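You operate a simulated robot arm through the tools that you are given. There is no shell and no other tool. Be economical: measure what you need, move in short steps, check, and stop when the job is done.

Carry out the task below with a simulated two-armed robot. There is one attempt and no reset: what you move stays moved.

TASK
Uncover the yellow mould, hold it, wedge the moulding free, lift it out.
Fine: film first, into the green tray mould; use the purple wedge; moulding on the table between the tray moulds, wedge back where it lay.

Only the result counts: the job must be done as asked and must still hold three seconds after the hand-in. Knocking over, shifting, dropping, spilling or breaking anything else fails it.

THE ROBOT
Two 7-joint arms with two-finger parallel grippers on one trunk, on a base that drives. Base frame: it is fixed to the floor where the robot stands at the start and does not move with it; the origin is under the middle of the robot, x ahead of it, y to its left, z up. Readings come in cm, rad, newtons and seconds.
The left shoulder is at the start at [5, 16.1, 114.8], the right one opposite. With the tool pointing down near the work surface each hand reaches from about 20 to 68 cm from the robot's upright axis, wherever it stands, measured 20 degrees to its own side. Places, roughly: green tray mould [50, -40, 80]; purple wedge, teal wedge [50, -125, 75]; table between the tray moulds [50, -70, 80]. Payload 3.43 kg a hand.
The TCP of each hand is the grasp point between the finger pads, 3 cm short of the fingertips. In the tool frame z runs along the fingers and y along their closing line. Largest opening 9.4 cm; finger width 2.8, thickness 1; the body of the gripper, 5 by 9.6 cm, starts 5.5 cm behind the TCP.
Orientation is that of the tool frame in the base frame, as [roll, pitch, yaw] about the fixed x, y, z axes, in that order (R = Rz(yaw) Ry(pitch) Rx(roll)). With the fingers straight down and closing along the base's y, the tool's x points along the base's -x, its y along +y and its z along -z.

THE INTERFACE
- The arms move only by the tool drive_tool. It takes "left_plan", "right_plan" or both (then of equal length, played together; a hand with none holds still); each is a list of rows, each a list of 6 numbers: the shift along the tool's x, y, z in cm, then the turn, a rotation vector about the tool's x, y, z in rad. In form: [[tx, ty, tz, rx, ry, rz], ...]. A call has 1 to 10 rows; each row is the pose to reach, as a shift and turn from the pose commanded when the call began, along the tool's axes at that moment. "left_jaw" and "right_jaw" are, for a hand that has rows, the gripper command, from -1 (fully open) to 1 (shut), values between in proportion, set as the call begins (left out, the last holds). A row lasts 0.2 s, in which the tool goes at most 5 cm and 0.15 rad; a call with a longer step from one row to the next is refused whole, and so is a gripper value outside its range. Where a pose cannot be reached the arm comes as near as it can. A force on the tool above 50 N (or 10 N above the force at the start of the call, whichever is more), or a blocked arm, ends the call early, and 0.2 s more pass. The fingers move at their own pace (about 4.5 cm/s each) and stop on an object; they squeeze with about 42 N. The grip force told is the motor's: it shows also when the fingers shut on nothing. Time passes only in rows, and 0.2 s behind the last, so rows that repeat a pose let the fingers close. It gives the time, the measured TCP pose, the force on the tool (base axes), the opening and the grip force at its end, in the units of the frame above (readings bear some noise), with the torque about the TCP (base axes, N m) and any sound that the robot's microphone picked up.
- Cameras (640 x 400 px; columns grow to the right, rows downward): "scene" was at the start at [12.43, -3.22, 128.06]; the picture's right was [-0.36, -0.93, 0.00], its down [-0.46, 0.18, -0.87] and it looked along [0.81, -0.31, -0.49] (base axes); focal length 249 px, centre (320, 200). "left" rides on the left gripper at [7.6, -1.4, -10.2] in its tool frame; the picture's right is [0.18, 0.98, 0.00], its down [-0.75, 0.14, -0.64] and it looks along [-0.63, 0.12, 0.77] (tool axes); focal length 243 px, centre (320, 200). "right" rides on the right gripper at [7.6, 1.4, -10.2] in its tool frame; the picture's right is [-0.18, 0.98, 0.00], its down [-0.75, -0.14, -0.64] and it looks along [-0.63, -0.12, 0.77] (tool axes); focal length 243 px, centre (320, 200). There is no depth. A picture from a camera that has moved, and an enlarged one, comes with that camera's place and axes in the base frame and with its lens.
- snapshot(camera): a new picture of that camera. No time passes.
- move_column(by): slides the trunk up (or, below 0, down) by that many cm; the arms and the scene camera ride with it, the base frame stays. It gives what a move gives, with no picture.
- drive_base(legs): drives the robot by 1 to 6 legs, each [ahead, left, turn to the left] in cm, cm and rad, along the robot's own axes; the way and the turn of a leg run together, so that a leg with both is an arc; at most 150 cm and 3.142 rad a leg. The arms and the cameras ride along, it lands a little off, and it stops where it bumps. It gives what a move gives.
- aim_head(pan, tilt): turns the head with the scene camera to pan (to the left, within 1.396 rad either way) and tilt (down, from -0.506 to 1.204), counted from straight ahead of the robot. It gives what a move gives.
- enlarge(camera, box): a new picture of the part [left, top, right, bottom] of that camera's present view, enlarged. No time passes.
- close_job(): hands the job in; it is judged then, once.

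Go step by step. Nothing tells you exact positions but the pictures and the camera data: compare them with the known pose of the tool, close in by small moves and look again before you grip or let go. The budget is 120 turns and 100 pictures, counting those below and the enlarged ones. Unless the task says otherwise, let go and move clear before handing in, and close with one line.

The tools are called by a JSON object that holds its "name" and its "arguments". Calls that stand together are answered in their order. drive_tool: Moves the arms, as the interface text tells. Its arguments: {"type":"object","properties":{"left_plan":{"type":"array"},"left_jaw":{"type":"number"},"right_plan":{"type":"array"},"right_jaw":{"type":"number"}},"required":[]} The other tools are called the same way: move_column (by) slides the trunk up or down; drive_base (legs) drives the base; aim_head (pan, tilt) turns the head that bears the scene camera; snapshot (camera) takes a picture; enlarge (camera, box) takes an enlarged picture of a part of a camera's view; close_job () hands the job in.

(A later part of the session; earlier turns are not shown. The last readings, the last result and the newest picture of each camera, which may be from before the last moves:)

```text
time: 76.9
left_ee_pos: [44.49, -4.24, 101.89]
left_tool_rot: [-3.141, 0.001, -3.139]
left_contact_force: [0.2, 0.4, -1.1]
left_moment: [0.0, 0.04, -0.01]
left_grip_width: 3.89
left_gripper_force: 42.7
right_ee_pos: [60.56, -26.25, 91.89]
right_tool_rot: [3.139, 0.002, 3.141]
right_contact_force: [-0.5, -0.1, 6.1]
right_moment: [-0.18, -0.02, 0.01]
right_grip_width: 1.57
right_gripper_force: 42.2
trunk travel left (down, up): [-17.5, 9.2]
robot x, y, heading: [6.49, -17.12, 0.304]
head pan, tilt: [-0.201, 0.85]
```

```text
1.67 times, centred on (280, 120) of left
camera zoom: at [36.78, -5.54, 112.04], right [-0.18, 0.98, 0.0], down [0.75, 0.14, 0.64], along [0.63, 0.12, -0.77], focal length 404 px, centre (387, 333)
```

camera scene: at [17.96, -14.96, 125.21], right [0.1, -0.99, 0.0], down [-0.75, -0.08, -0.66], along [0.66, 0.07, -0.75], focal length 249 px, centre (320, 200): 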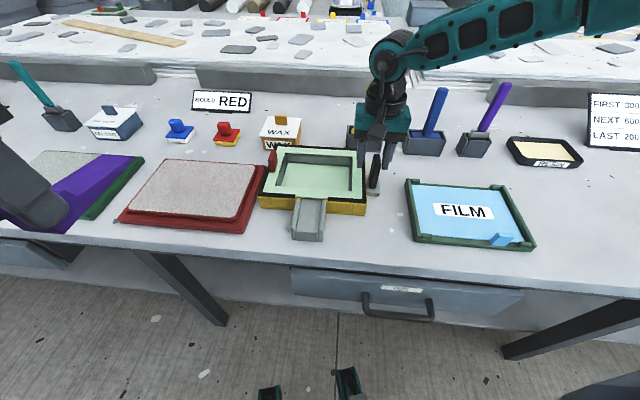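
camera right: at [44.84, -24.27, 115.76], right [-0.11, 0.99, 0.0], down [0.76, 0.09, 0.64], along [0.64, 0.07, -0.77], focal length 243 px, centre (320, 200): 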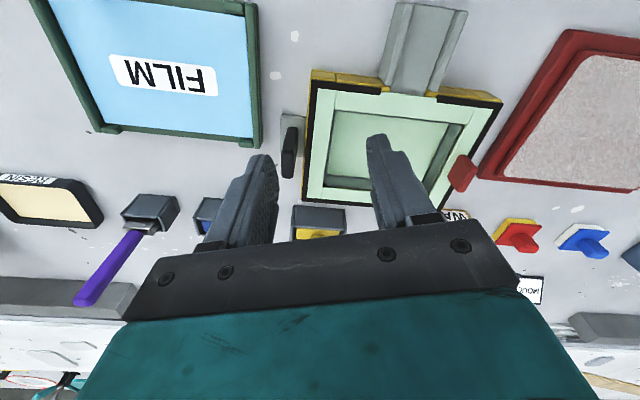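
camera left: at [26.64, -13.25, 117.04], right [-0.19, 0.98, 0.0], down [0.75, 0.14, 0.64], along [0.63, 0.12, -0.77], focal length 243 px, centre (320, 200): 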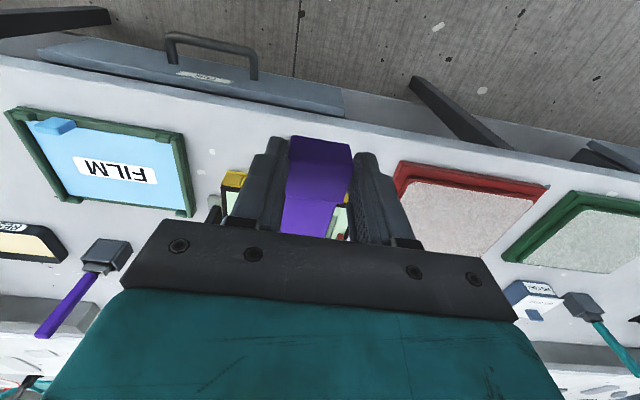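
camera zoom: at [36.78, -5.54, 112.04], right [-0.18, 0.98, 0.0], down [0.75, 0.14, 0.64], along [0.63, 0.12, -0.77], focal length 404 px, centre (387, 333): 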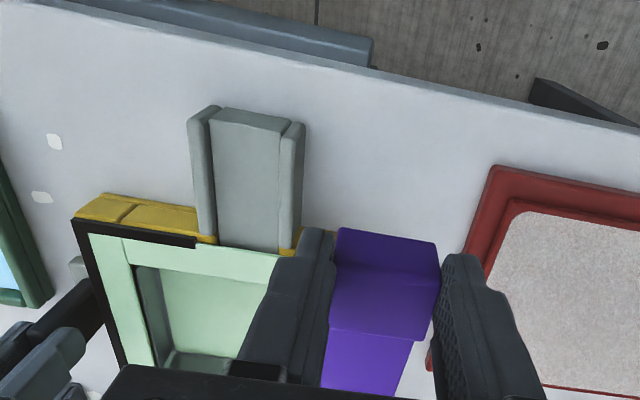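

The chute centre is y≈−12.75 from several views; wedge bottom should ride at TCP z≈89.3. I go back in front of the entrance at that y and z 89.8.

{"name": "drive_tool", "arguments": {"left_plan": [[4, -2, 0, 0, 0, 0], [8, -4, 0, 0, 0, 0], [11, -7, 0, 0, 0, 0], [11, -8.6, 3, 0, 0, 0], [11, -8.6, 7, 0, 0, 0], [11, -8.6, 10, 0, 0, 0], [11, -8.6, 12.1, 0, 0, 0]]}}

{"name": "drive_tool", "arguments": {"left_plan": [[-1, 0, 0, 0, 0, 0], [-2, 0, 0, 0, 0, 0], [-2.5, 0, 0, 0, 0, 0], [-3, 0, 0, 0, 0, 0], [-3.5, 0, 0, 0, 0, 0]]}}

{"name": "snapshot", "arguments": {"camera": "left"}}

{"name": "snapshot", "arguments": {"camera": "scene"}}

```text
time: 78.5
left_ee_pos: [33.42, -12.8, 89.49]
left_tool_rot: [-3.141, 0.0, -3.14]
left_contact_force: [-0.1, 0.0, 0.7]
left_moment: [0.01, -0.01, 0.03]
left_grip_width: 3.89
left_gripper_force: 41.8
right_ee_pos: [60.53, -26.3, 91.78]
right_tool_rot: [3.139, 0.004, 3.141]
right_contact_force: [-0.9, -0.4, 5.7]
right_moment: [-0.17, -0.18, 0.01]
right_grip_width: 1.58
right_gripper_force: 41.9
trunk travel left (down, up): [-17.5, 9.2]
robot x, y, heading: [6.55, -16.76, 0.305]
head pan, tilt: [-0.201, 0.85]
```

```text
time: 79.7
left_ee_pos: [36.43, -12.75, 89.75]
left_tool_rot: [3.139, -0.016, 3.139]
left_contact_force: [-39.9, 17.0, 9.0]
left_moment: [0.69, 1.08, 0.84]
left_grip_width: 3.93
left_gripper_force: 42.1
right_ee_pos: [61.03, -26.44, 92.0]
right_tool_rot: [-3.139, 0.016, 3.14]
right_contact_force: [32.6, -16.1, -0.4]
right_moment: [-0.26, -0.59, -1.07]
right_grip_width: 1.65
right_gripper_force: 41.8
trunk travel left (down, up): [-17.5, 9.2]
robot x, y, heading: [6.2, -16.85, 0.305]
head pan, tilt: [-0.201, 0.85]
```

```text
36 pictures are left
camera left: at [29.0, -14.1, 100.13], right [-0.18, 0.98, 0.01], down [0.76, 0.14, 0.63], along [0.62, 0.12, -0.78], focal length 243 px, centre (320, 200)
```

left: 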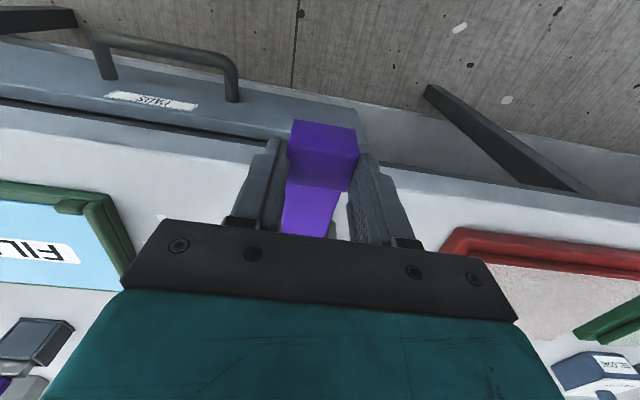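

```text
35 pictures are left
camera scene: at [17.88, -15.01, 125.23], right [0.1, -0.99, 0.0], down [-0.75, -0.08, -0.66], along [0.66, 0.07, -0.75], focal length 249 px, centre (320, 200)
```

scene: 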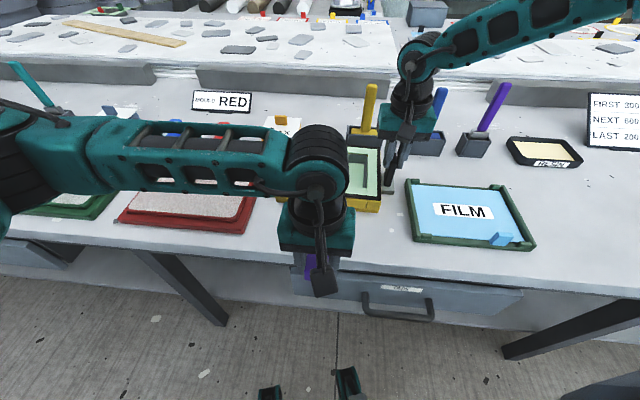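

The tip's right corner met the right wall end (force +y). I back off, shift 0.35 to the left and try again gently.

{"name": "drive_tool", "arguments": {"left_plan": [[1, 0, 0, 0, 0, 0], [2, 0, 0, 0, 0, 0], [2, 0.4, 0, 0, 0, 0]]}}

{"name": "drive_tool", "arguments": {"left_plan": [[-0.5, 0, 0, 0, 0, 0], [-1, 0, 0, 0, 0, 0], [-1.5, 0, 0, 0, 0, 0], [-1.8, 0, 0, 0, 0, 0], [-2.1, 0, 0, 0, 0, 0]]}}

```text
time: 80.5
left_ee_pos: [35.11, -12.45, 90.01]
left_tool_rot: [-3.139, 0.005, -3.14]
left_contact_force: [0.0, 0.2, -1.1]
left_moment: [0.01, -0.01, 0.03]
left_grip_width: 3.92
left_gripper_force: 42.3
right_ee_pos: [60.4, -26.06, 91.72]
right_tool_rot: [3.138, 0.0, -3.137]
right_contact_force: [2.1, 3.2, 6.3]
right_moment: [-0.17, -0.55, -0.28]
right_grip_width: 1.58
right_gripper_force: 42.0
trunk travel left (down, up): [-17.5, 9.2]
robot x, y, heading: [6.43, -16.96, 0.302]
head pan, tilt: [-0.201, 0.85]
```

```text
time: 81.7
left_ee_pos: [36.6, -12.44, 89.75]
left_tool_rot: [3.138, -0.015, 3.14]
left_contact_force: [-34.3, 12.1, -0.2]
left_moment: [0.59, 1.64, 0.48]
left_grip_width: 3.9
left_gripper_force: 41.9
right_ee_pos: [60.85, -26.56, 91.93]
right_tool_rot: [-3.14, 0.011, 3.137]
right_contact_force: [29.3, -15.0, 1.6]
right_moment: [-0.45, -0.3, -1.01]
right_grip_width: 1.66
right_gripper_force: 42.3
trunk travel left (down, up): [-17.5, 9.2]
robot x, y, heading: [6.09, -17.38, 0.305]
head pan, tilt: [-0.201, 0.85]
```

The moments suggest the contact is at the wedge's bottom edge, i.e. the chute floor is higher than the wedge. I back off, raise 0.8 cm and advance again.

{"name": "drive_tool", "arguments": {"left_plan": [[1, 0, 0, 0, 0, 0], [2, 0, -0.4, 0, 0, 0], [2, -0.15, -0.9, 0, 0, 0]]}}

{"name": "drive_tool", "arguments": {"left_plan": [[-0.5, 0, 0, 0, 0, 0], [-1, 0, 0, 0, 0, 0], [-1.5, 0, 0, 0, 0, 0], [-2, 0, 0, 0, 0, 0], [-2.5, 0, 0, 0, 0, 0]]}}

```text
time: 82.5
left_ee_pos: [35.27, -12.44, 90.81]
left_tool_rot: [-3.139, 0.003, -3.138]
left_contact_force: [0.0, 0.0, -0.3]
left_moment: [-0.02, 0.02, -0.01]
left_grip_width: 3.88
left_gripper_force: 41.9
right_ee_pos: [60.48, -26.18, 91.78]
right_tool_rot: [3.138, -0.002, -3.139]
right_contact_force: [-0.4, 2.5, 7.5]
right_moment: [0.04, 0.84, -0.55]
right_grip_width: 1.58
right_gripper_force: 42.2
trunk travel left (down, up): [-17.5, 9.2]
robot x, y, heading: [6.37, -16.73, 0.304]
head pan, tilt: [-0.201, 0.85]
```

```text
time: 83.7
left_ee_pos: [37.73, -12.6, 90.76]
left_tool_rot: [-3.14, 0.003, 3.138]
left_contact_force: [0.0, -5.7, -0.4]
left_moment: [-0.22, -0.01, -0.51]
left_grip_width: 3.9
left_gripper_force: 42.1
right_ee_pos: [60.42, -26.18, 91.76]
right_tool_rot: [3.137, 0.005, -3.14]
right_contact_force: [1.5, 3.9, 0.2]
right_moment: [-0.17, -0.88, -0.65]
right_grip_width: 1.57
right_gripper_force: 42.3
trunk travel left (down, up): [-17.5, 9.2]
robot x, y, heading: [6.48, -17.08, 0.307]
head pan, tilt: [-0.201, 0.85]
```

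It is inside now, just brushing the left wall. I shift 0.2 right and lower until it rests on the floor.

{"name": "drive_tool", "arguments": {"left_plan": [[0, -0.2, 0, 0, 0, 0], [-0.5, -0.2, 0, 0, 0, 0], [-1, -0.2, 0, 0, 0, 0], [-1, -0.2, 0.15, 0, 0, 0], [-1, -0.2, 0.3, 0, 0, 0]]}}

```text
time: 84.9
left_ee_pos: [38.76, -12.62, 90.6]
left_tool_rot: [-3.141, 0.002, -3.141]
left_contact_force: [-2.3, 1.1, 7.1]
left_moment: [-0.08, -0.65, 0.08]
left_grip_width: 3.89
left_gripper_force: 41.7
right_ee_pos: [60.55, -26.21, 91.79]
right_tool_rot: [3.139, 0.002, -3.141]
right_contact_force: [2.9, 3.2, -0.8]
right_moment: [0.02, 0.08, -0.31]
right_grip_width: 1.58
right_gripper_force: 41.1
trunk travel left (down, up): [-17.5, 9.2]
robot x, y, heading: [6.02, -17.15, 0.303]
head pan, tilt: [-0.201, 0.85]
```

It rests on the chute floor and is centred. I advance along the chute.

{"name": "drive_tool", "arguments": {"left_plan": [[-0.5, -0.03, -0.1, 0, 0, 0], [-1, -0.03, -0.1, 0, 0, 0], [-1.5, -0.03, -0.1, 0, 0, 0], [-2, -0.03, -0.1, 0, 0, 0], [-2.5, -0.03, -0.1, 0, 0, 0], [-3, -0.03, -0.1, 0, 0, 0], [-3.5, -0.03, -0.1, 0, 0, 0], [-4, -0.03, -0.1, 0, 0, 0]]}}

```text
time: 86.7
left_ee_pos: [42.68, -12.88, 90.67]
left_tool_rot: [-3.139, 0.0, 3.14]
left_contact_force: [-3.7, 0.4, 10.4]
left_moment: [-0.15, -0.86, -0.01]
left_grip_width: 3.89
left_gripper_force: 42.6
right_ee_pos: [60.39, -26.3, 91.81]
right_tool_rot: [3.14, 0.001, -3.14]
right_contact_force: [3.3, 3.5, 0.6]
right_moment: [-0.02, 0.35, -0.51]
right_grip_width: 1.59
right_gripper_force: 42.3
trunk travel left (down, up): [-17.5, 9.2]
robot x, y, heading: [6.27, -17.17, 0.304]
head pan, tilt: [-0.201, 0.85]
```

Smooth so far. I keep driving in, watching force and sound.

{"name": "drive_tool", "arguments": {"left_plan": [[-0.4, 0, -0.05, 0, 0, 0], [-0.8, 0, -0.05, 0, 0, 0], [-1.2, 0, -0.05, 0, 0, 0], [-1.6, 0, -0.05, 0, 0, 0], [-2, 0, -0.05, 0, 0, 0]]}}

```text
time: 87.9
left_ee_pos: [44.74, -12.84, 90.66]
left_tool_rot: [3.14, 0.0, 3.141]
left_contact_force: [-1.9, 0.5, 2.9]
left_moment: [-0.09, -0.25, -0.03]
left_grip_width: 3.88
left_gripper_force: 42.0
right_ee_pos: [60.57, -26.29, 91.77]
right_tool_rot: [3.141, 0.001, -3.139]
right_contact_force: [0.2, 1.4, 0.2]
right_moment: [-0.01, -0.16, -0.37]
right_grip_width: 1.58
right_gripper_force: 42.4
trunk travel left (down, up): [-17.5, 9.2]
robot x, y, heading: [6.48, -17.61, 0.306]
head pan, tilt: [-0.201, 0.85]
```

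{"name": "drive_tool", "arguments": {"left_plan": [[-0.4, 0, 0, 0, 0, 0], [-0.8, 0, 0, 0, 0, 0], [-1.2, 0, 0, 0, 0, 0], [-1.6, 0, 0, 0, 0, 0], [-2, 0, 0, 0, 0, 0]]}}

{"name": "snapshot", "arguments": {"camera": "scene"}}

```text
time: 89.1
left_ee_pos: [46.62, -12.71, 90.53]
left_tool_rot: [3.142, -0.001, -3.141]
left_contact_force: [-5.1, 0.3, -1.7]
left_moment: [-0.04, 0.33, 0.05]
left_grip_width: 3.88
left_gripper_force: 42.1
right_ee_pos: [60.57, -26.25, 91.83]
right_tool_rot: [3.14, 0.001, 3.14]
right_contact_force: [2.0, -0.6, -0.3]
right_moment: [-0.08, 0.44, -0.31]
right_grip_width: 1.59
right_gripper_force: 42.1
trunk travel left (down, up): [-17.5, 9.2]
robot x, y, heading: [6.55, -16.75, 0.305]
head pan, tilt: [-0.201, 0.85]
```

```text
34 pictures are left
camera scene: at [17.98, -15.01, 125.21], right [0.1, -0.99, 0.0], down [-0.75, -0.08, -0.66], along [0.66, 0.07, -0.75], focal length 249 px, centre (320, 200)
```

scene: 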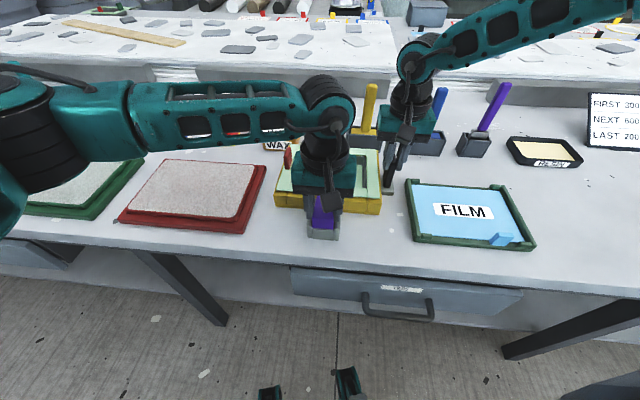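

Resistance begins (tip ≈ 55.7). I keep pushing in small steps.

{"name": "drive_tool", "arguments": {"left_plan": [[-0.3, 0, 0, 0, 0, 0], [-0.6, 0, 0, 0, 0, 0], [-0.9, 0, 0, 0, 0, 0], [-1.2, 0, 0, 0, 0, 0]]}}

{"name": "enlarge", "arguments": {"camera": "scene", "box": [250, 120, 410, 250]}}

```text
time: 90.1
left_ee_pos: [47.61, -12.75, 90.68]
left_tool_rot: [3.139, -0.008, 3.138]
left_contact_force: [-31.2, 12.1, 8.8]
left_moment: [0.43, 0.59, -0.65]
left_grip_width: 3.87
left_gripper_force: 41.9
right_ee_pos: [60.82, -26.39, 91.91]
right_tool_rot: [3.142, 0.009, 3.138]
right_contact_force: [27.6, -13.0, 0.1]
right_moment: [-0.25, -0.34, -1.03]
right_grip_width: 1.67
right_gripper_force: 42.2
trunk travel left (down, up): [-17.5, 9.2]
robot x, y, heading: [6.57, -16.95, 0.307]
head pan, tilt: [-0.201, 0.85]
```

```text
3.08 times, centred on (330, 185) of scene
camera zoom: at [17.95, -15.04, 125.22], right [0.1, -0.99, 0.0], down [-0.75, -0.08, -0.66], along [0.66, 0.07, -0.75], focal length 765 px, centre (289, 246)
```

zoom: 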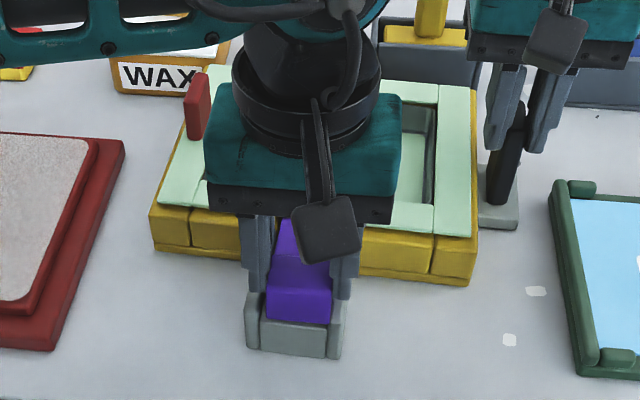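

The black seal line around the moulding has vanished — it has broken free. I withdraw the wedge straight out while still holding the mould.

{"name": "drive_tool", "arguments": {"left_plan": [[0.6, 0, 0, 0, 0, 0], [1.4, 0, -0.05, 0, 0, 0], [2.5, 0, -0.05, 0, 0, 0], [4, 0, -0.05, 0, 0, 0], [6, 0, -0.05, 0, 0, 0], [8, 0, -0.05, 0, 0, 0], [10, 0, -0.05, 0, 0, 0], [12, 0, -0.05, 0, 0, 0], [14, 0, -0.05, 0, 0, 0]]}}

{"name": "drive_tool", "arguments": {"left_plan": [[0, 1, -3, 0, 0, 0], [0, 3, -7, 0, 0, 0], [0, 6, -10, 0, 0, 0], [0, 10, -13, 0, 0, 0], [0, 14, -16, 0, 0, 0], [0, 18, -17, 0, 0, 0]]}}

{"name": "enlarge", "arguments": {"camera": "scene", "box": [180, 90, 420, 250]}}

```text
time: 92.1
left_ee_pos: [33.7, -12.63, 90.53]
left_tool_rot: [3.141, 0.003, -3.139]
left_contact_force: [0.3, 0.3, -0.3]
left_moment: [0.0, 0.0, 0.02]
left_grip_width: 3.87
left_gripper_force: 42.2
right_ee_pos: [60.48, -26.31, 91.66]
right_tool_rot: [3.141, 0.002, -3.14]
right_contact_force: [-3.5, 1.8, -0.5]
right_moment: [0.21, 0.85, 0.19]
right_grip_width: 1.58
right_gripper_force: 41.8
trunk travel left (down, up): [-17.5, 9.2]
robot x, y, heading: [6.63, -16.98, 0.307]
head pan, tilt: [-0.201, 0.85]
```

```text
time: 93.5
left_ee_pos: [33.71, 5.43, 107.92]
left_tool_rot: [3.141, -0.001, 3.141]
left_contact_force: [0.0, -0.4, -0.3]
left_moment: [-0.02, -0.02, -0.02]
left_grip_width: 3.89
left_gripper_force: 42.1
right_ee_pos: [60.59, -26.36, 91.82]
right_tool_rot: [-3.14, 0.003, 3.141]
right_contact_force: [-1.0, 2.5, -0.4]
right_moment: [-0.33, 0.47, 0.03]
right_grip_width: 1.57
right_gripper_force: 41.4
trunk travel left (down, up): [-17.5, 9.2]
robot x, y, heading: [6.48, -16.85, 0.304]
head pan, tilt: [-0.201, 0.85]
```

```text
2.50 times, centred on (300, 170) of scene
camera zoom: at [17.96, -14.99, 125.21], right [0.1, -0.99, 0.0], down [-0.75, -0.08, -0.66], along [0.66, 0.07, -0.75], focal length 622 px, centre (370, 275)
```

zoom: 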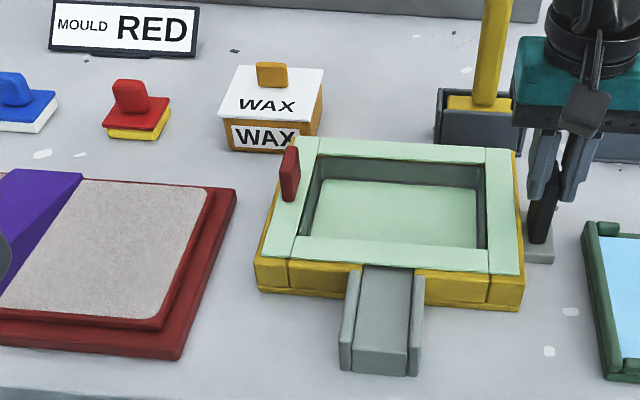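

The moulding is loose; the mould slid about 0.6 cm ahead in the grip during wedging, so I pull it back by that amount, then check.

{"name": "drive_tool", "arguments": {"right_plan": [[0.2, 0, 0, 0, 0, 0], [0.4, 0, 0, 0, 0, 0], [0.6, 0, 0, 0, 0, 0], [0.6, 0, 0, 0, 0, 0]]}}

{"name": "enlarge", "arguments": {"camera": "scene", "box": [180, 90, 420, 250]}}

```text
time: 94.5
left_ee_pos: [33.79, 5.43, 107.9]
left_tool_rot: [3.141, 0.0, -3.139]
left_contact_force: [0.0, 0.0, 0.1]
left_moment: [-0.01, 0.01, 0.01]
left_grip_width: 3.87
left_gripper_force: 42.3
right_ee_pos: [60.04, -26.11, 91.7]
right_tool_rot: [3.138, 0.005, 3.14]
right_contact_force: [5.7, -1.7, 6.4]
right_moment: [-0.2, -0.44, -0.41]
right_grip_width: 1.57
right_gripper_force: 42.6
trunk travel left (down, up): [-17.5, 9.2]
robot x, y, heading: [6.4, -16.88, 0.308]
head pan, tilt: [-0.201, 0.85]
```

```text
2.50 times, centred on (300, 170) of scene
camera zoom: at [17.99, -15.02, 125.22], right [0.1, -0.99, 0.0], down [-0.75, -0.08, -0.66], along [0.66, 0.07, -0.75], focal length 622 px, centre (370, 275)
```

zoom: 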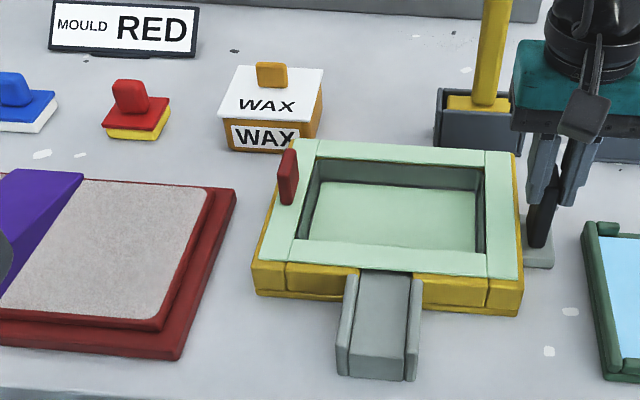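

A last nudge of 0.3 cm right, then I release the post and rise.

{"name": "drive_tool", "arguments": {"right_plan": [[0.05, -0.15, 0, 0, 0, 0], [0.1, -0.35, 0, 0, 0, 0], [0.1, -0.35, 0, 0, 0, 0]]}}

{"name": "drive_tool", "arguments": {"right_plan": [[0, 0, 0, 0, 0, 0], [0, 0, 0, 0, 0, 0], [0, 0, 0, 0, 0, 0], [0, 0, -3, 0, 0, 0], [0, 0, -7, 0, 0, 0], [0, 0, -11, 0, 0, 0], [0, 0, -15, 0, 0, 0]], "right_jaw": 0.3}}

{"name": "enlarge", "arguments": {"camera": "scene", "box": [180, 90, 420, 250]}}

```text
time: 95.3
left_ee_pos: [33.62, 5.38, 107.96]
left_tool_rot: [-3.139, 0.002, -3.14]
left_contact_force: [1.0, -0.3, -0.8]
left_moment: [-0.02, 0.03, 0.02]
left_grip_width: 3.89
left_gripper_force: 42.1
right_ee_pos: [59.74, -26.38, 91.71]
right_tool_rot: [3.14, 0.003, -3.138]
right_contact_force: [1.1, 5.3, 7.7]
right_moment: [0.08, -1.05, 0.16]
right_grip_width: 1.58
right_gripper_force: 42.2
trunk travel left (down, up): [-17.5, 9.2]
robot x, y, heading: [6.83, -17.08, 0.307]
head pan, tilt: [-0.201, 0.85]
```

```text
time: 96.9
left_ee_pos: [33.63, 5.35, 107.76]
left_tool_rot: [-3.142, -0.001, -3.14]
left_contact_force: [-0.8, 0.0, -1.3]
left_moment: [0.04, 0.02, -0.01]
left_grip_width: 3.89
left_gripper_force: 41.7
right_ee_pos: [59.69, -26.65, 106.85]
right_tool_rot: [3.141, 0.002, -3.14]
right_contact_force: [-0.3, -0.3, 0.2]
right_moment: [-0.05, 0.01, -0.04]
right_grip_width: 3.28
right_gripper_force: 0.1
trunk travel left (down, up): [-17.5, 9.2]
robot x, y, heading: [6.16, -17.19, 0.302]
head pan, tilt: [-0.201, 0.85]
```

```text
2.50 times, centred on (300, 170) of scene
camera zoom: at [17.96, -15.0, 125.21], right [0.1, -0.99, 0.0], down [-0.75, -0.08, -0.66], along [0.66, 0.07, -0.75], focal length 622 px, centre (370, 275)
```

zoom: 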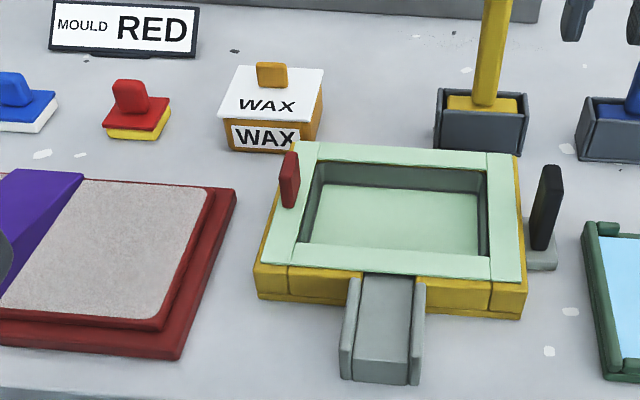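

The mould stands as before, within 0.2 cm. I retract the right hand, turn the base straight and drive to return the wedge.

{"name": "drive_tool", "arguments": {"right_plan": [[4, 0, -1, 0, 0, 0], [8, 0, -2, 0, 0, 0], [12, 0, -2, 0, 0, 0], [16, -2, -2, 0, 0, 0]]}}

{"name": "drive_base", "arguments": {"legs": [[0, 0, -0.304], [-6.4, 0, 0], [0, -120.3, 0]]}}

```text
time: 97.9
left_ee_pos: [33.68, 5.38, 107.92]
left_tool_rot: [3.141, 0.001, 3.14]
left_contact_force: [0.5, 0.3, -0.4]
left_moment: [0.0, -0.03, 0.02]
left_grip_width: 3.89
left_gripper_force: 42.2
right_ee_pos: [43.67, -28.92, 108.9]
right_tool_rot: [3.142, 0.002, -3.141]
right_contact_force: [-0.4, 0.0, 0.3]
right_moment: [0.0, 0.01, 0.0]
right_grip_width: 3.27
right_gripper_force: 0.1
trunk travel left (down, up): [-17.5, 9.2]
robot x, y, heading: [6.56, -17.06, 0.305]
head pan, tilt: [-0.201, 0.85]
```

```text
time: 110.3
left_ee_pos: [33.23, -124.63, 107.85]
left_tool_rot: [3.141, 0.0, 2.841]
left_contact_force: [-0.3, 0.9, -0.6]
left_moment: [-0.01, 0.01, -0.01]
left_grip_width: 3.88
left_gripper_force: 41.9
right_ee_pos: [32.46, -160.03, 108.81]
right_tool_rot: [3.14, 0.002, 2.842]
right_contact_force: [-0.5, 0.3, -0.8]
right_moment: [0.01, -0.03, 0.01]
right_grip_width: 3.31
right_gripper_force: 0.1
trunk travel left (down, up): [-17.5, 9.2]
robot x, y, heading: [0.28, -138.02, 0.0]
head pan, tilt: [-0.201, 0.85]
```

I straighten the left hand and go above the wedge's original place.

{"name": "drive_tool", "arguments": {"left_plan": [[-2.8, 2.6, 0, 0, 0, -0.08], [-5.6, 5.2, 0, 0, 0, -0.16], [-8.4, 7.8, 0, 0, 0, -0.24], [-11.13, 10.36, 0, 0, 0, -0.301], [-11.13, 10.36, 4, 0, 0, -0.301], [-11.13, 10.36, 8, 0, 0, -0.301], [-11.13, 10.36, 12, 0, 0, -0.301]]}}

{"name": "aim_head", "arguments": {"pan": 0.3, "tilt": 0.75}}

{"name": "enlarge", "arguments": {"camera": "scene", "box": [230, 140, 390, 260]}}

```text
time: 111.9
left_ee_pos: [46.99, -118.15, 95.86]
left_tool_rot: [3.14, 0.001, -3.14]
left_contact_force: [-0.1, 0.0, -1.2]
left_moment: [0.04, 0.0, 0.01]
left_grip_width: 3.88
left_gripper_force: 41.8
right_ee_pos: [32.47, -160.1, 108.85]
right_tool_rot: [3.139, 0.002, 2.842]
right_contact_force: [0.1, -0.3, 0.4]
right_moment: [-0.02, 0.02, 0.01]
right_grip_width: 3.28
right_gripper_force: 0.1
trunk travel left (down, up): [-17.5, 9.2]
robot x, y, heading: [0.54, -137.99, 0.005]
head pan, tilt: [-0.201, 0.85]
```

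```text
time: 112.8
left_ee_pos: [46.95, -118.04, 95.87]
left_tool_rot: [-3.141, -0.001, -3.139]
left_contact_force: [0.9, -0.2, -0.6]
left_moment: [-0.01, 0.03, 0.03]
left_grip_width: 3.88
left_gripper_force: 42.2
right_ee_pos: [32.52, -160.17, 108.75]
right_tool_rot: [3.139, 0.002, 2.841]
right_contact_force: [0.1, 0.2, 0.5]
right_moment: [-0.04, -0.01, -0.02]
right_grip_width: 3.29
right_gripper_force: 0.1
trunk travel left (down, up): [-17.5, 9.2]
robot x, y, heading: [0.09, -137.62, 0.003]
head pan, tilt: [0.3, 0.75]
```

```text
3.33 times, centred on (310, 200) of scene
camera zoom: at [12.24, -135.37, 126.01], right [0.3, -0.95, 0.0], down [-0.65, -0.2, -0.73], along [0.7, 0.22, -0.68], focal length 829 px, centre (353, 200)
```

zoom: 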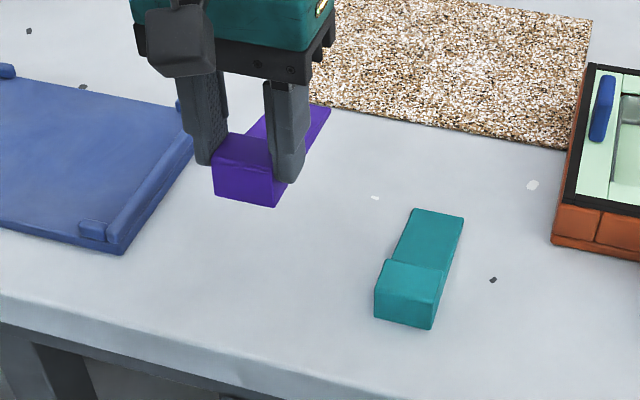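

I check whether the wedge slipped in the grip, with the same zoom as right after picking it up.

{"name": "enlarge", "arguments": {"camera": "left", "box": [200, 40, 440, 240]}}

```text
2.00 times, centred on (320, 140) of left
camera zoom: at [39.27, -119.44, 106.1], right [-0.19, 0.98, 0.0], down [0.75, 0.14, 0.64], along [0.63, 0.12, -0.77], focal length 485 px, centre (320, 320)
```

zoom: 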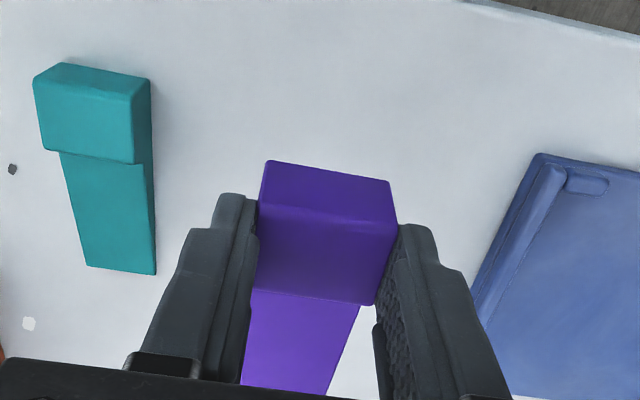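

The wedge slid back about 0.95 cm in the grip; I compensate (TCP x 47.85) and lower almost to the table.

{"name": "drive_tool", "arguments": {"left_plan": [[-0.9, -0.08, 3, 0, 0, 0], [-0.9, -0.08, 6, 0, 0, 0], [-0.9, -0.08, 8, 0, 0, 0], [-0.9, -0.08, 8.5, 0, 0, 0]]}}

{"name": "drive_tool", "arguments": {"left_plan": [[0, 0, 0.2, 0, 0, 0], [0, 0, 0.4, 0, 0, 0]]}}

{"name": "enlarge", "arguments": {"camera": "scene", "box": [250, 160, 370, 250]}}

```text
time: 113.8
left_ee_pos: [47.56, -118.14, 87.31]
left_tool_rot: [-3.142, 0.001, -3.141]
left_contact_force: [0.1, -0.5, -0.8]
left_moment: [0.0, 0.02, 0.02]
left_grip_width: 3.89
left_gripper_force: 42.4
right_ee_pos: [32.57, -160.07, 108.77]
right_tool_rot: [3.14, -0.001, 2.843]
right_contact_force: [0.3, 0.4, -0.1]
right_moment: [-0.02, -0.05, 0.0]
right_grip_width: 3.31
right_gripper_force: 0.1
trunk travel left (down, up): [-17.5, 9.2]
robot x, y, heading: [0.26, -138.07, 0.004]
head pan, tilt: [0.3, 0.75]
```

```text
time: 114.4
left_ee_pos: [47.72, -118.06, 87.1]
left_tool_rot: [-3.141, 0.003, -3.139]
left_contact_force: [-1.3, 1.5, 4.1]
left_moment: [0.07, -0.4, 0.04]
left_grip_width: 3.88
left_gripper_force: 42.0
right_ee_pos: [32.47, -160.03, 108.75]
right_tool_rot: [3.14, 0.004, 2.842]
right_contact_force: [0.9, 0.2, -1.3]
right_moment: [0.02, -0.01, 0.01]
right_grip_width: 3.28
right_gripper_force: 0.0
trunk travel left (down, up): [-17.5, 9.2]
robot x, y, heading: [-0.31, -138.04, 0.006]
head pan, tilt: [0.3, 0.75]
```

```text
4.44 times, centred on (310, 205) of scene
camera zoom: at [12.19, -135.37, 126.03], right [0.3, -0.95, 0.0], down [-0.65, -0.2, -0.73], along [0.7, 0.22, -0.68], focal length 1105 px, centre (364, 178)
```

zoom: 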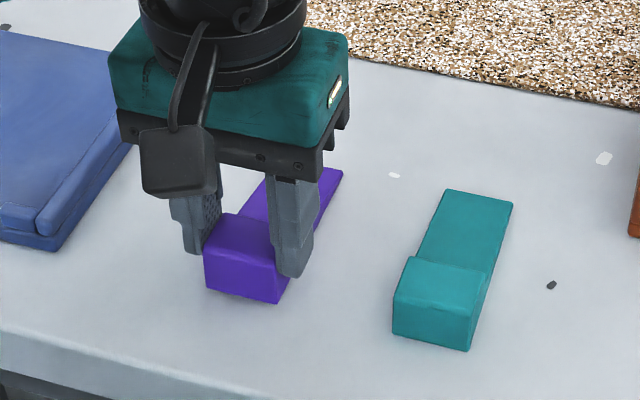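

The wedge sits exactly as before relative to the teal one. I release and rise.

{"name": "drive_tool", "arguments": {"left_plan": [[0, 0, 0.05, 0, 0, 0], [0, 0, 0.05, 0, 0, 0], [0, 0, 0.05, 0, 0, 0], [0, 0, -3, 0, 0, 0], [0, 0, -7, 0, 0, 0], [0, 0, -11, 0, 0, 0], [0, 0, -15, 0, 0, 0], [0, 0, -19, 0, 0, 0]], "left_jaw": 0}}

{"name": "enlarge", "arguments": {"camera": "scene", "box": [250, 160, 370, 250]}}

```text
time: 116.2
left_ee_pos: [47.6, -118.1, 106.15]
left_tool_rot: [3.14, 0.001, 3.141]
left_contact_force: [0.1, -0.6, -0.8]
left_moment: [-0.03, 0.01, -0.01]
left_grip_width: 4.68
left_gripper_force: 0.0
right_ee_pos: [32.52, -160.16, 108.84]
right_tool_rot: [3.139, 0.0, 2.842]
right_contact_force: [0.0, 0.3, 0.0]
right_moment: [0.02, 0.02, -0.05]
right_grip_width: 3.29
right_gripper_force: 0.1
trunk travel left (down, up): [-17.5, 9.2]
robot x, y, heading: [0.48, -138.07, 0.003]
head pan, tilt: [0.3, 0.75]
```

```text
4.44 times, centred on (310, 205) of scene
camera zoom: at [12.21, -135.38, 126.01], right [0.3, -0.95, 0.0], down [-0.65, -0.2, -0.73], along [0.7, 0.22, -0.68], focal length 1105 px, centre (364, 178)
```

zoom: 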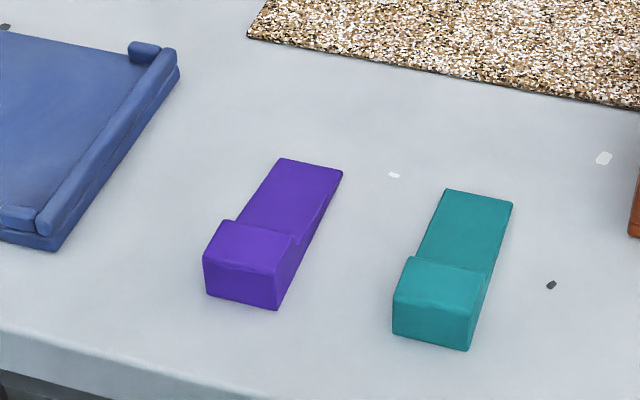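

The wedge is back in place. Now I drive back to the yellow mould to lift out the moulding with the left hand by its red tab.

{"name": "drive_base", "arguments": {"legs": [[0, 116, 0]]}}

{"name": "aim_head", "arguments": {"pan": 0.1, "tilt": 0.75}}

{"name": "snapshot", "arguments": {"camera": "scene"}}

{"name": "enlarge", "arguments": {"camera": "left", "box": [200, 40, 440, 240]}}

```text
time: 126.7
left_ee_pos: [47.1, -1.52, 105.96]
left_tool_rot: [3.141, 0.0, -3.141]
left_contact_force: [-0.4, 0.0, -0.3]
left_moment: [0.01, 0.01, -0.02]
left_grip_width: 4.71
left_gripper_force: 0.0
right_ee_pos: [32.04, -43.5, 108.71]
right_tool_rot: [3.14, 0.0, 2.842]
right_contact_force: [-0.2, 0.3, 0.4]
right_moment: [0.01, 0.0, -0.02]
right_grip_width: 3.29
right_gripper_force: 0.0
trunk travel left (down, up): [-17.5, 9.2]
robot x, y, heading: [-0.0, -21.52, 0.001]
head pan, tilt: [0.3, 0.75]
```

```text
time: 127.5
left_ee_pos: [47.19, -1.57, 105.93]
left_tool_rot: [3.14, 0.0, -3.139]
left_contact_force: [-0.7, -0.3, -0.4]
left_moment: [0.02, 0.01, -0.01]
left_grip_width: 4.73
left_gripper_force: 0.0
right_ee_pos: [32.0, -43.5, 108.83]
right_tool_rot: [3.139, 0.002, 2.841]
right_contact_force: [-0.1, 0.1, -0.5]
right_moment: [-0.02, -0.03, 0.01]
right_grip_width: 3.3
right_gripper_force: 0.0
trunk travel left (down, up): [-17.5, 9.2]
robot x, y, heading: [-0.32, -21.15, 0.004]
head pan, tilt: [0.099, 0.75]
```

```text
25 pictures are left
camera scene: at [12.11, -20.38, 126.01], right [0.1, -0.99, 0.0], down [-0.68, -0.07, -0.73], along [0.73, 0.08, -0.68], focal length 249 px, centre (320, 200)
```

scene: 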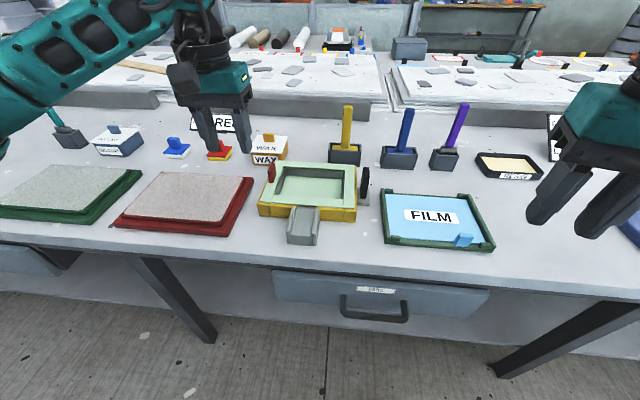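

```text
2.00 times, centred on (320, 140) of left
camera zoom: at [39.51, -2.87, 116.18], right [-0.19, 0.98, 0.0], down [0.75, 0.14, 0.64], along [0.63, 0.12, -0.77], focal length 485 px, centre (320, 320)
```

zoom: 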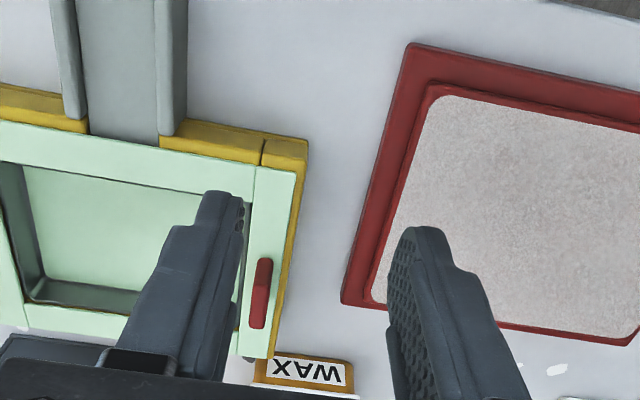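

The red tab is near [60, −3.1]. I move above it.

{"name": "drive_tool", "arguments": {"left_plan": [[-4, -0.5, 0, 0, 0, 0], [-8, -1, 1, 0, 0, 0], [-12, -1.5, 2, 0, 0, 0], [-12.8, -1.55, 5, 0, 0, 0], [-12.8, -1.55, 7, 0, 0, 0]]}}

{"name": "enlarge", "arguments": {"camera": "left", "box": [200, 40, 440, 240]}}

{"name": "enlarge", "arguments": {"camera": "scene", "box": [230, 110, 390, 250]}}

```text
time: 128.7
left_ee_pos: [59.78, -3.19, 98.86]
left_tool_rot: [-3.139, 0.0, -3.139]
left_contact_force: [-0.2, 0.0, -0.2]
left_moment: [0.0, 0.04, 0.0]
left_grip_width: 4.73
left_gripper_force: 0.0
right_ee_pos: [32.07, -43.53, 108.87]
right_tool_rot: [3.14, 0.002, 2.842]
right_contact_force: [-0.5, 1.0, -0.4]
right_moment: [0.0, 0.0, -0.02]
right_grip_width: 3.28
right_gripper_force: 0.0
trunk travel left (down, up): [-17.5, 9.2]
robot x, y, heading: [0.06, -21.45, 0.001]
head pan, tilt: [0.099, 0.75]
```

```text
2.00 times, centred on (320, 140) of left
camera zoom: at [52.29, -4.54, 109.07], right [-0.19, 0.98, 0.0], down [0.75, 0.14, 0.64], along [0.63, 0.12, -0.77], focal length 485 px, centre (320, 320)
```

zoom: 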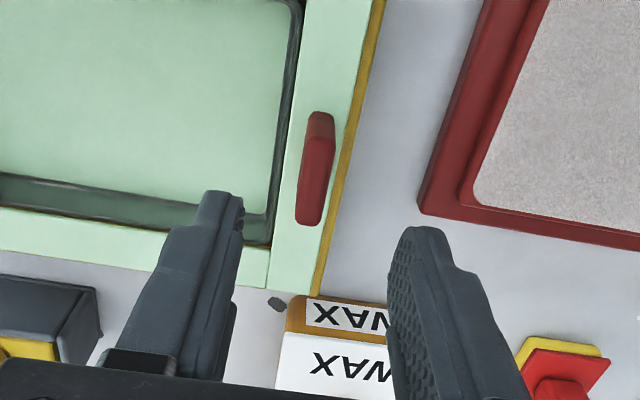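

```text
2.86 times, centred on (310, 180) of scene
camera zoom: at [12.12, -20.39, 126.01], right [0.1, -0.99, 0.0], down [-0.68, -0.07, -0.73], along [0.73, 0.08, -0.68], focal length 710 px, centre (349, 257)
```

zoom: 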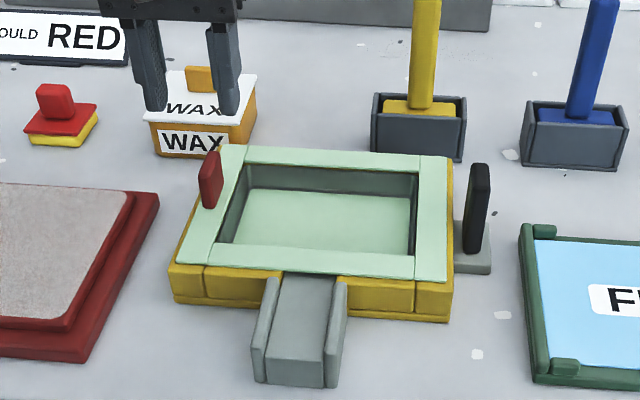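

The tab is at x 58.5–62, y≈−3.2. I lower with the fingers on either side, then check the height.

{"name": "drive_tool", "arguments": {"left_plan": [[-0.4, 0, 3, 0, 0, 0], [-0.4, 0, 5, 0, 0, 0], [-0.4, 0, 6.8, 0, 0, 0]]}}

{"name": "enlarge", "arguments": {"camera": "scene", "box": [240, 120, 320, 190]}}

{"name": "enlarge", "arguments": {"camera": "left", "box": [200, 40, 440, 240]}}

```text
time: 129.4
left_ee_pos: [60.27, -3.17, 91.94]
left_tool_rot: [-3.141, -0.001, -3.14]
left_contact_force: [1.2, 1.0, 0.4]
left_moment: [0.04, -0.02, 0.02]
left_grip_width: 4.69
left_gripper_force: 0.1
right_ee_pos: [32.03, -43.61, 108.79]
right_tool_rot: [3.14, 0.0, 2.841]
right_contact_force: [0.1, 0.6, 0.6]
right_moment: [0.01, 0.0, -0.04]
right_grip_width: 3.3
right_gripper_force: 0.0
trunk travel left (down, up): [-17.5, 9.2]
robot x, y, heading: [0.08, -20.92, 0.006]
head pan, tilt: [0.099, 0.75]
```

```text
5.71 times, centred on (280, 155) of scene
camera zoom: at [12.12, -20.38, 126.01], right [0.1, -0.99, 0.0], down [-0.68, -0.07, -0.73], along [0.73, 0.08, -0.68], focal length 1421 px, centre (549, 457)
```

zoom: 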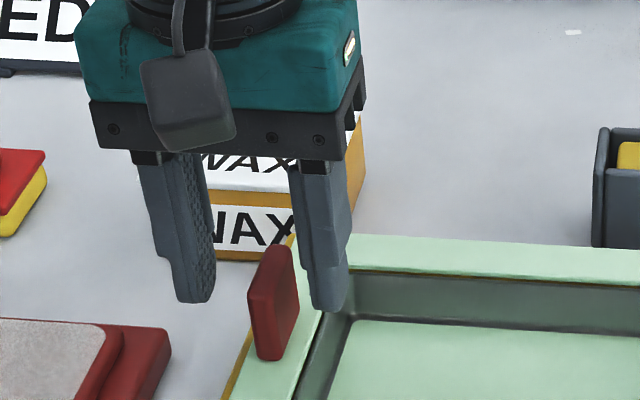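

```text
2.00 times, centred on (320, 140) of left
camera zoom: at [52.61, -4.48, 102.13], right [-0.19, 0.98, 0.0], down [0.75, 0.14, 0.64], along [0.63, 0.12, -0.77], focal length 485 px, centre (320, 320)
```

zoom: 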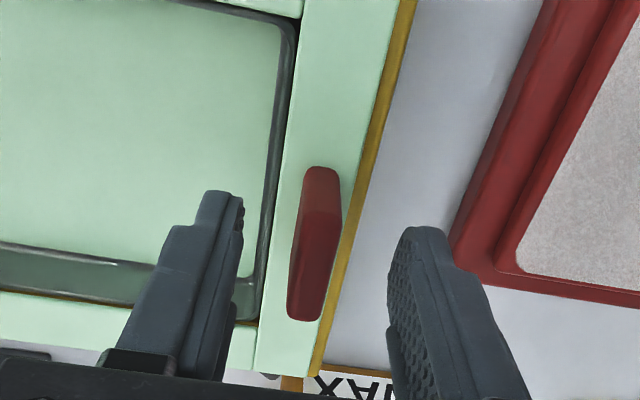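

The tips are still ~2 cm above the flange, so I lower 1.2 cm more and close on the tab.

{"name": "drive_tool", "arguments": {"left_plan": [[0, 0, 0.4, 0, 0, 0], [0, 0, 0.8, 0, 0, 0], [0, 0, 1.2, 0, 0, 0]]}}

{"name": "drive_tool", "arguments": {"left_plan": [[0, 0, 0, 0, 0, 0], [0, 0, 0, 0, 0, 0], [0, 0, 0, 0, 0, 0], [0, 0, 0, 0, 0, 0]], "left_jaw": 1}}

{"name": "enlarge", "arguments": {"camera": "scene", "box": [240, 120, 320, 190]}}

```text
time: 130.2
left_ee_pos: [60.26, -3.17, 90.96]
left_tool_rot: [3.141, -0.001, -3.14]
left_contact_force: [-0.2, 0.7, 0.8]
left_moment: [-0.02, -0.02, 0.01]
left_grip_width: 4.71
left_gripper_force: 0.0
right_ee_pos: [32.06, -43.6, 108.7]
right_tool_rot: [3.139, 0.002, 2.841]
right_contact_force: [0.1, 0.2, -0.5]
right_moment: [-0.02, -0.01, 0.03]
right_grip_width: 3.28
right_gripper_force: 0.0
trunk travel left (down, up): [-17.5, 9.2]
robot x, y, heading: [-0.05, -21.15, -0.001]
head pan, tilt: [0.099, 0.75]
```

```text
time: 131.2
left_ee_pos: [60.24, -3.16, 90.93]
left_tool_rot: [3.141, 0.0, -3.141]
left_contact_force: [-0.2, -0.8, -0.2]
left_moment: [-0.11, -0.04, -0.04]
left_grip_width: 1.14
left_gripper_force: 41.8
right_ee_pos: [32.14, -43.41, 108.8]
right_tool_rot: [3.139, 0.001, 2.842]
right_contact_force: [0.2, -1.2, 0.8]
right_moment: [-0.01, 0.03, -0.04]
right_grip_width: 3.3
right_gripper_force: 0.1
trunk travel left (down, up): [-17.5, 9.2]
robot x, y, heading: [-0.26, -21.17, 0.003]
head pan, tilt: [0.099, 0.75]
```

```text
5.71 times, centred on (280, 155) of scene
camera zoom: at [12.11, -20.39, 126.01], right [0.1, -0.99, 0.0], down [-0.68, -0.07, -0.73], along [0.73, 0.08, -0.68], focal length 1421 px, centre (549, 457)
```

zoom: 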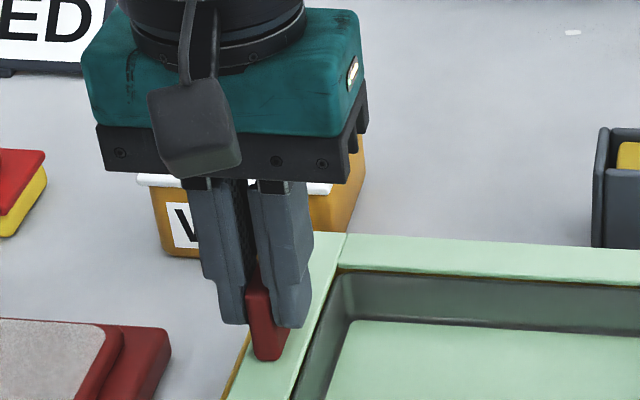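

Gripped the tab (1.14 cm). I lift slowly straight up and watch for tilt.

{"name": "drive_tool", "arguments": {"left_plan": [[0, 0, -0.4, 0, 0, 0], [0, 0, -0.8, 0, 0, 0], [0, 0, -1.3, 0, 0, 0], [0, 0, -2, 0, 0, 0], [0, 0, -2.8, 0, 0, 0], [0, 0, -3.6, 0, 0, 0]]}}

{"name": "enlarge", "arguments": {"camera": "scene", "box": [230, 110, 390, 250]}}

```text
time: 132.7
left_ee_pos: [60.46, -3.03, 94.72]
left_tool_rot: [3.141, 0.003, -3.139]
left_contact_force: [-0.4, 0.8, -2.4]
left_moment: [0.21, 0.02, -0.02]
left_grip_width: 1.14
left_gripper_force: 42.3
right_ee_pos: [32.06, -43.58, 108.88]
right_tool_rot: [3.139, 0.003, 2.841]
right_contact_force: [-0.2, -1.0, 0.8]
right_moment: [-0.02, 0.0, 0.0]
right_grip_width: 3.28
right_gripper_force: 0.1
trunk travel left (down, up): [-17.5, 9.2]
robot x, y, heading: [-0.32, -21.04, 0.001]
head pan, tilt: [0.099, 0.75]
```

```text
2.86 times, centred on (310, 180) of scene
camera zoom: at [12.13, -20.39, 126.01], right [0.1, -0.99, 0.0], down [-0.68, -0.07, -0.73], along [0.73, 0.08, -0.68], focal length 710 px, centre (349, 257)
```

zoom: 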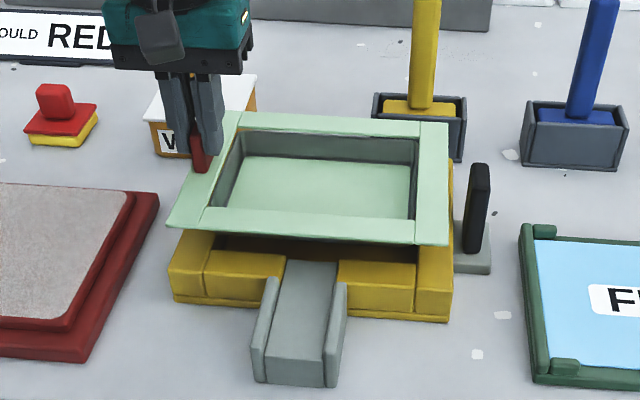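

It comes out level and light. I raise it well clear and pull it back toward the robot.

{"name": "drive_tool", "arguments": {"left_plan": [[0, 0, -3, 0, 0, 0], [0, 0, -6, 0, 0, 0], [0, 0, -9, 0, 0, 0], [0, 0, -12, 0, 0, 0], [3, 0, -12, 0, 0, 0], [6, 0, -12, 0, 0, 0], [9, 0, -12, 0, 0, 0]]}}

{"name": "snapshot", "arguments": {"camera": "scene"}}

```text
time: 134.2
left_ee_pos: [51.38, -3.23, 106.44]
left_tool_rot: [3.141, 0.0, -3.139]
left_contact_force: [0.2, 0.7, -2.2]
left_moment: [0.21, -0.01, 0.01]
left_grip_width: 1.11
left_gripper_force: 41.7
right_ee_pos: [32.03, -43.54, 108.66]
right_tool_rot: [3.14, 0.003, 2.841]
right_contact_force: [0.2, -0.1, -0.2]
right_moment: [0.02, -0.04, 0.02]
right_grip_width: 3.28
right_gripper_force: 0.0
trunk travel left (down, up): [-17.5, 9.2]
robot x, y, heading: [0.16, -21.68, 0.006]
head pan, tilt: [0.099, 0.75]
```

```text
17 pictures are left
camera scene: at [12.1, -20.36, 126.02], right [0.1, -0.99, 0.0], down [-0.68, -0.07, -0.73], along [0.73, 0.08, -0.68], focal length 249 px, centre (320, 200)
```

scene: 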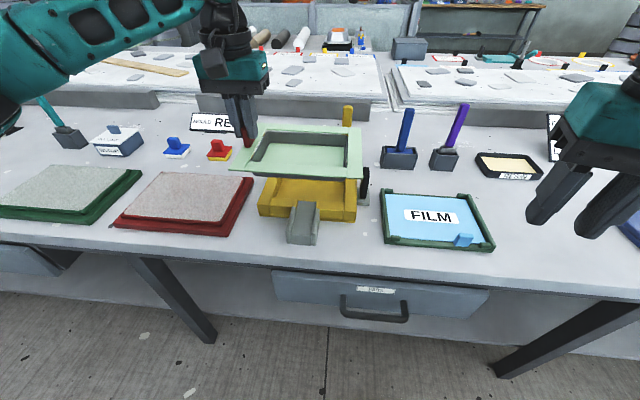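

I drive right so the moulding comes over the free table between the green and blue trays (target TCP ≈[54.6, −58.9]).

{"name": "drive_base", "arguments": {"legs": [[0, -55.7, 0]]}}

{"name": "snapshot", "arguments": {"camera": "scene"}}

```text
time: 139.7
left_ee_pos: [51.66, -59.3, 106.47]
left_tool_rot: [-3.14, 0.0, -3.137]
left_contact_force: [0.0, -0.2, -2.6]
left_moment: [0.19, -0.02, 0.0]
left_grip_width: 1.14
left_gripper_force: 42.2
right_ee_pos: [32.36, -99.74, 108.81]
right_tool_rot: [3.14, 0.001, 2.844]
right_contact_force: [-0.9, 0.7, -0.3]
right_moment: [0.04, 0.03, -0.01]
right_grip_width: 3.31
right_gripper_force: 0.0
trunk travel left (down, up): [-17.5, 9.2]
robot x, y, heading: [-0.22, -77.02, 0.007]
head pan, tilt: [0.099, 0.75]
```

```text
16 pictures are left
camera scene: at [12.4, -76.6, 126.01], right [0.1, -0.99, 0.0], down [-0.68, -0.07, -0.73], along [0.73, 0.08, -0.68], focal length 249 px, centre (320, 200)
```

scene: 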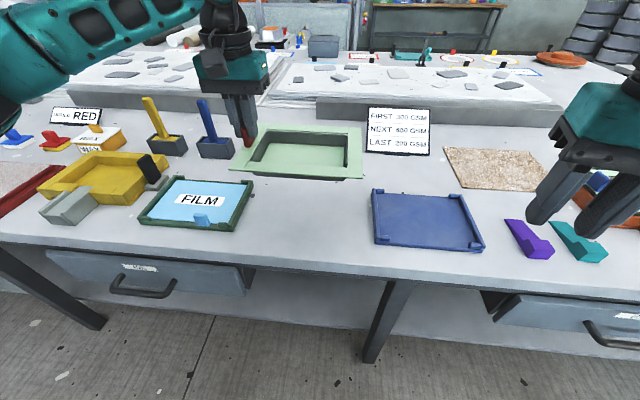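

Positioned between the trays. I lower to z≈95 and look.

{"name": "drive_tool", "arguments": {"left_plan": [[-1, 0, 2, 0, 0, 0], [-2, 0.3, 5, 0, 0, 0], [-2, 0.3, 8, 0, 0, 0], [-2, 0.3, 11, 0, 0, 0]]}}

{"name": "enlarge", "arguments": {"camera": "scene", "box": [150, 100, 490, 270]}}

```text
time: 140.7
left_ee_pos: [53.65, -59.12, 95.55]
left_tool_rot: [-3.14, -0.001, -3.141]
left_contact_force: [-0.4, 0.3, -2.0]
left_moment: [0.21, -0.03, -0.03]
left_grip_width: 1.17
left_gripper_force: 41.9
right_ee_pos: [32.37, -99.66, 108.88]
right_tool_rot: [3.141, 0.001, 2.842]
right_contact_force: [-0.3, -0.9, -0.8]
right_moment: [-0.01, 0.01, 0.01]
right_grip_width: 3.3
right_gripper_force: 0.0
trunk travel left (down, up): [-17.5, 9.2]
robot x, y, heading: [0.15, -77.69, 0.004]
head pan, tilt: [0.099, 0.75]
```

```text
1.88 times, centred on (320, 185) of scene
camera zoom: at [12.42, -76.58, 126.01], right [0.1, -0.99, 0.0], down [-0.68, -0.07, -0.73], along [0.73, 0.08, -0.68], focal length 468 px, centre (320, 228)
```

zoom: 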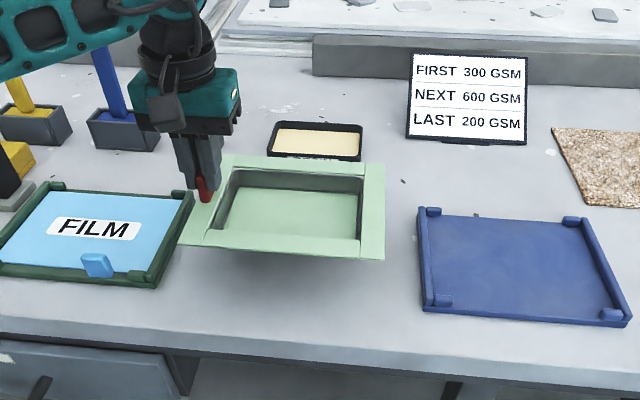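

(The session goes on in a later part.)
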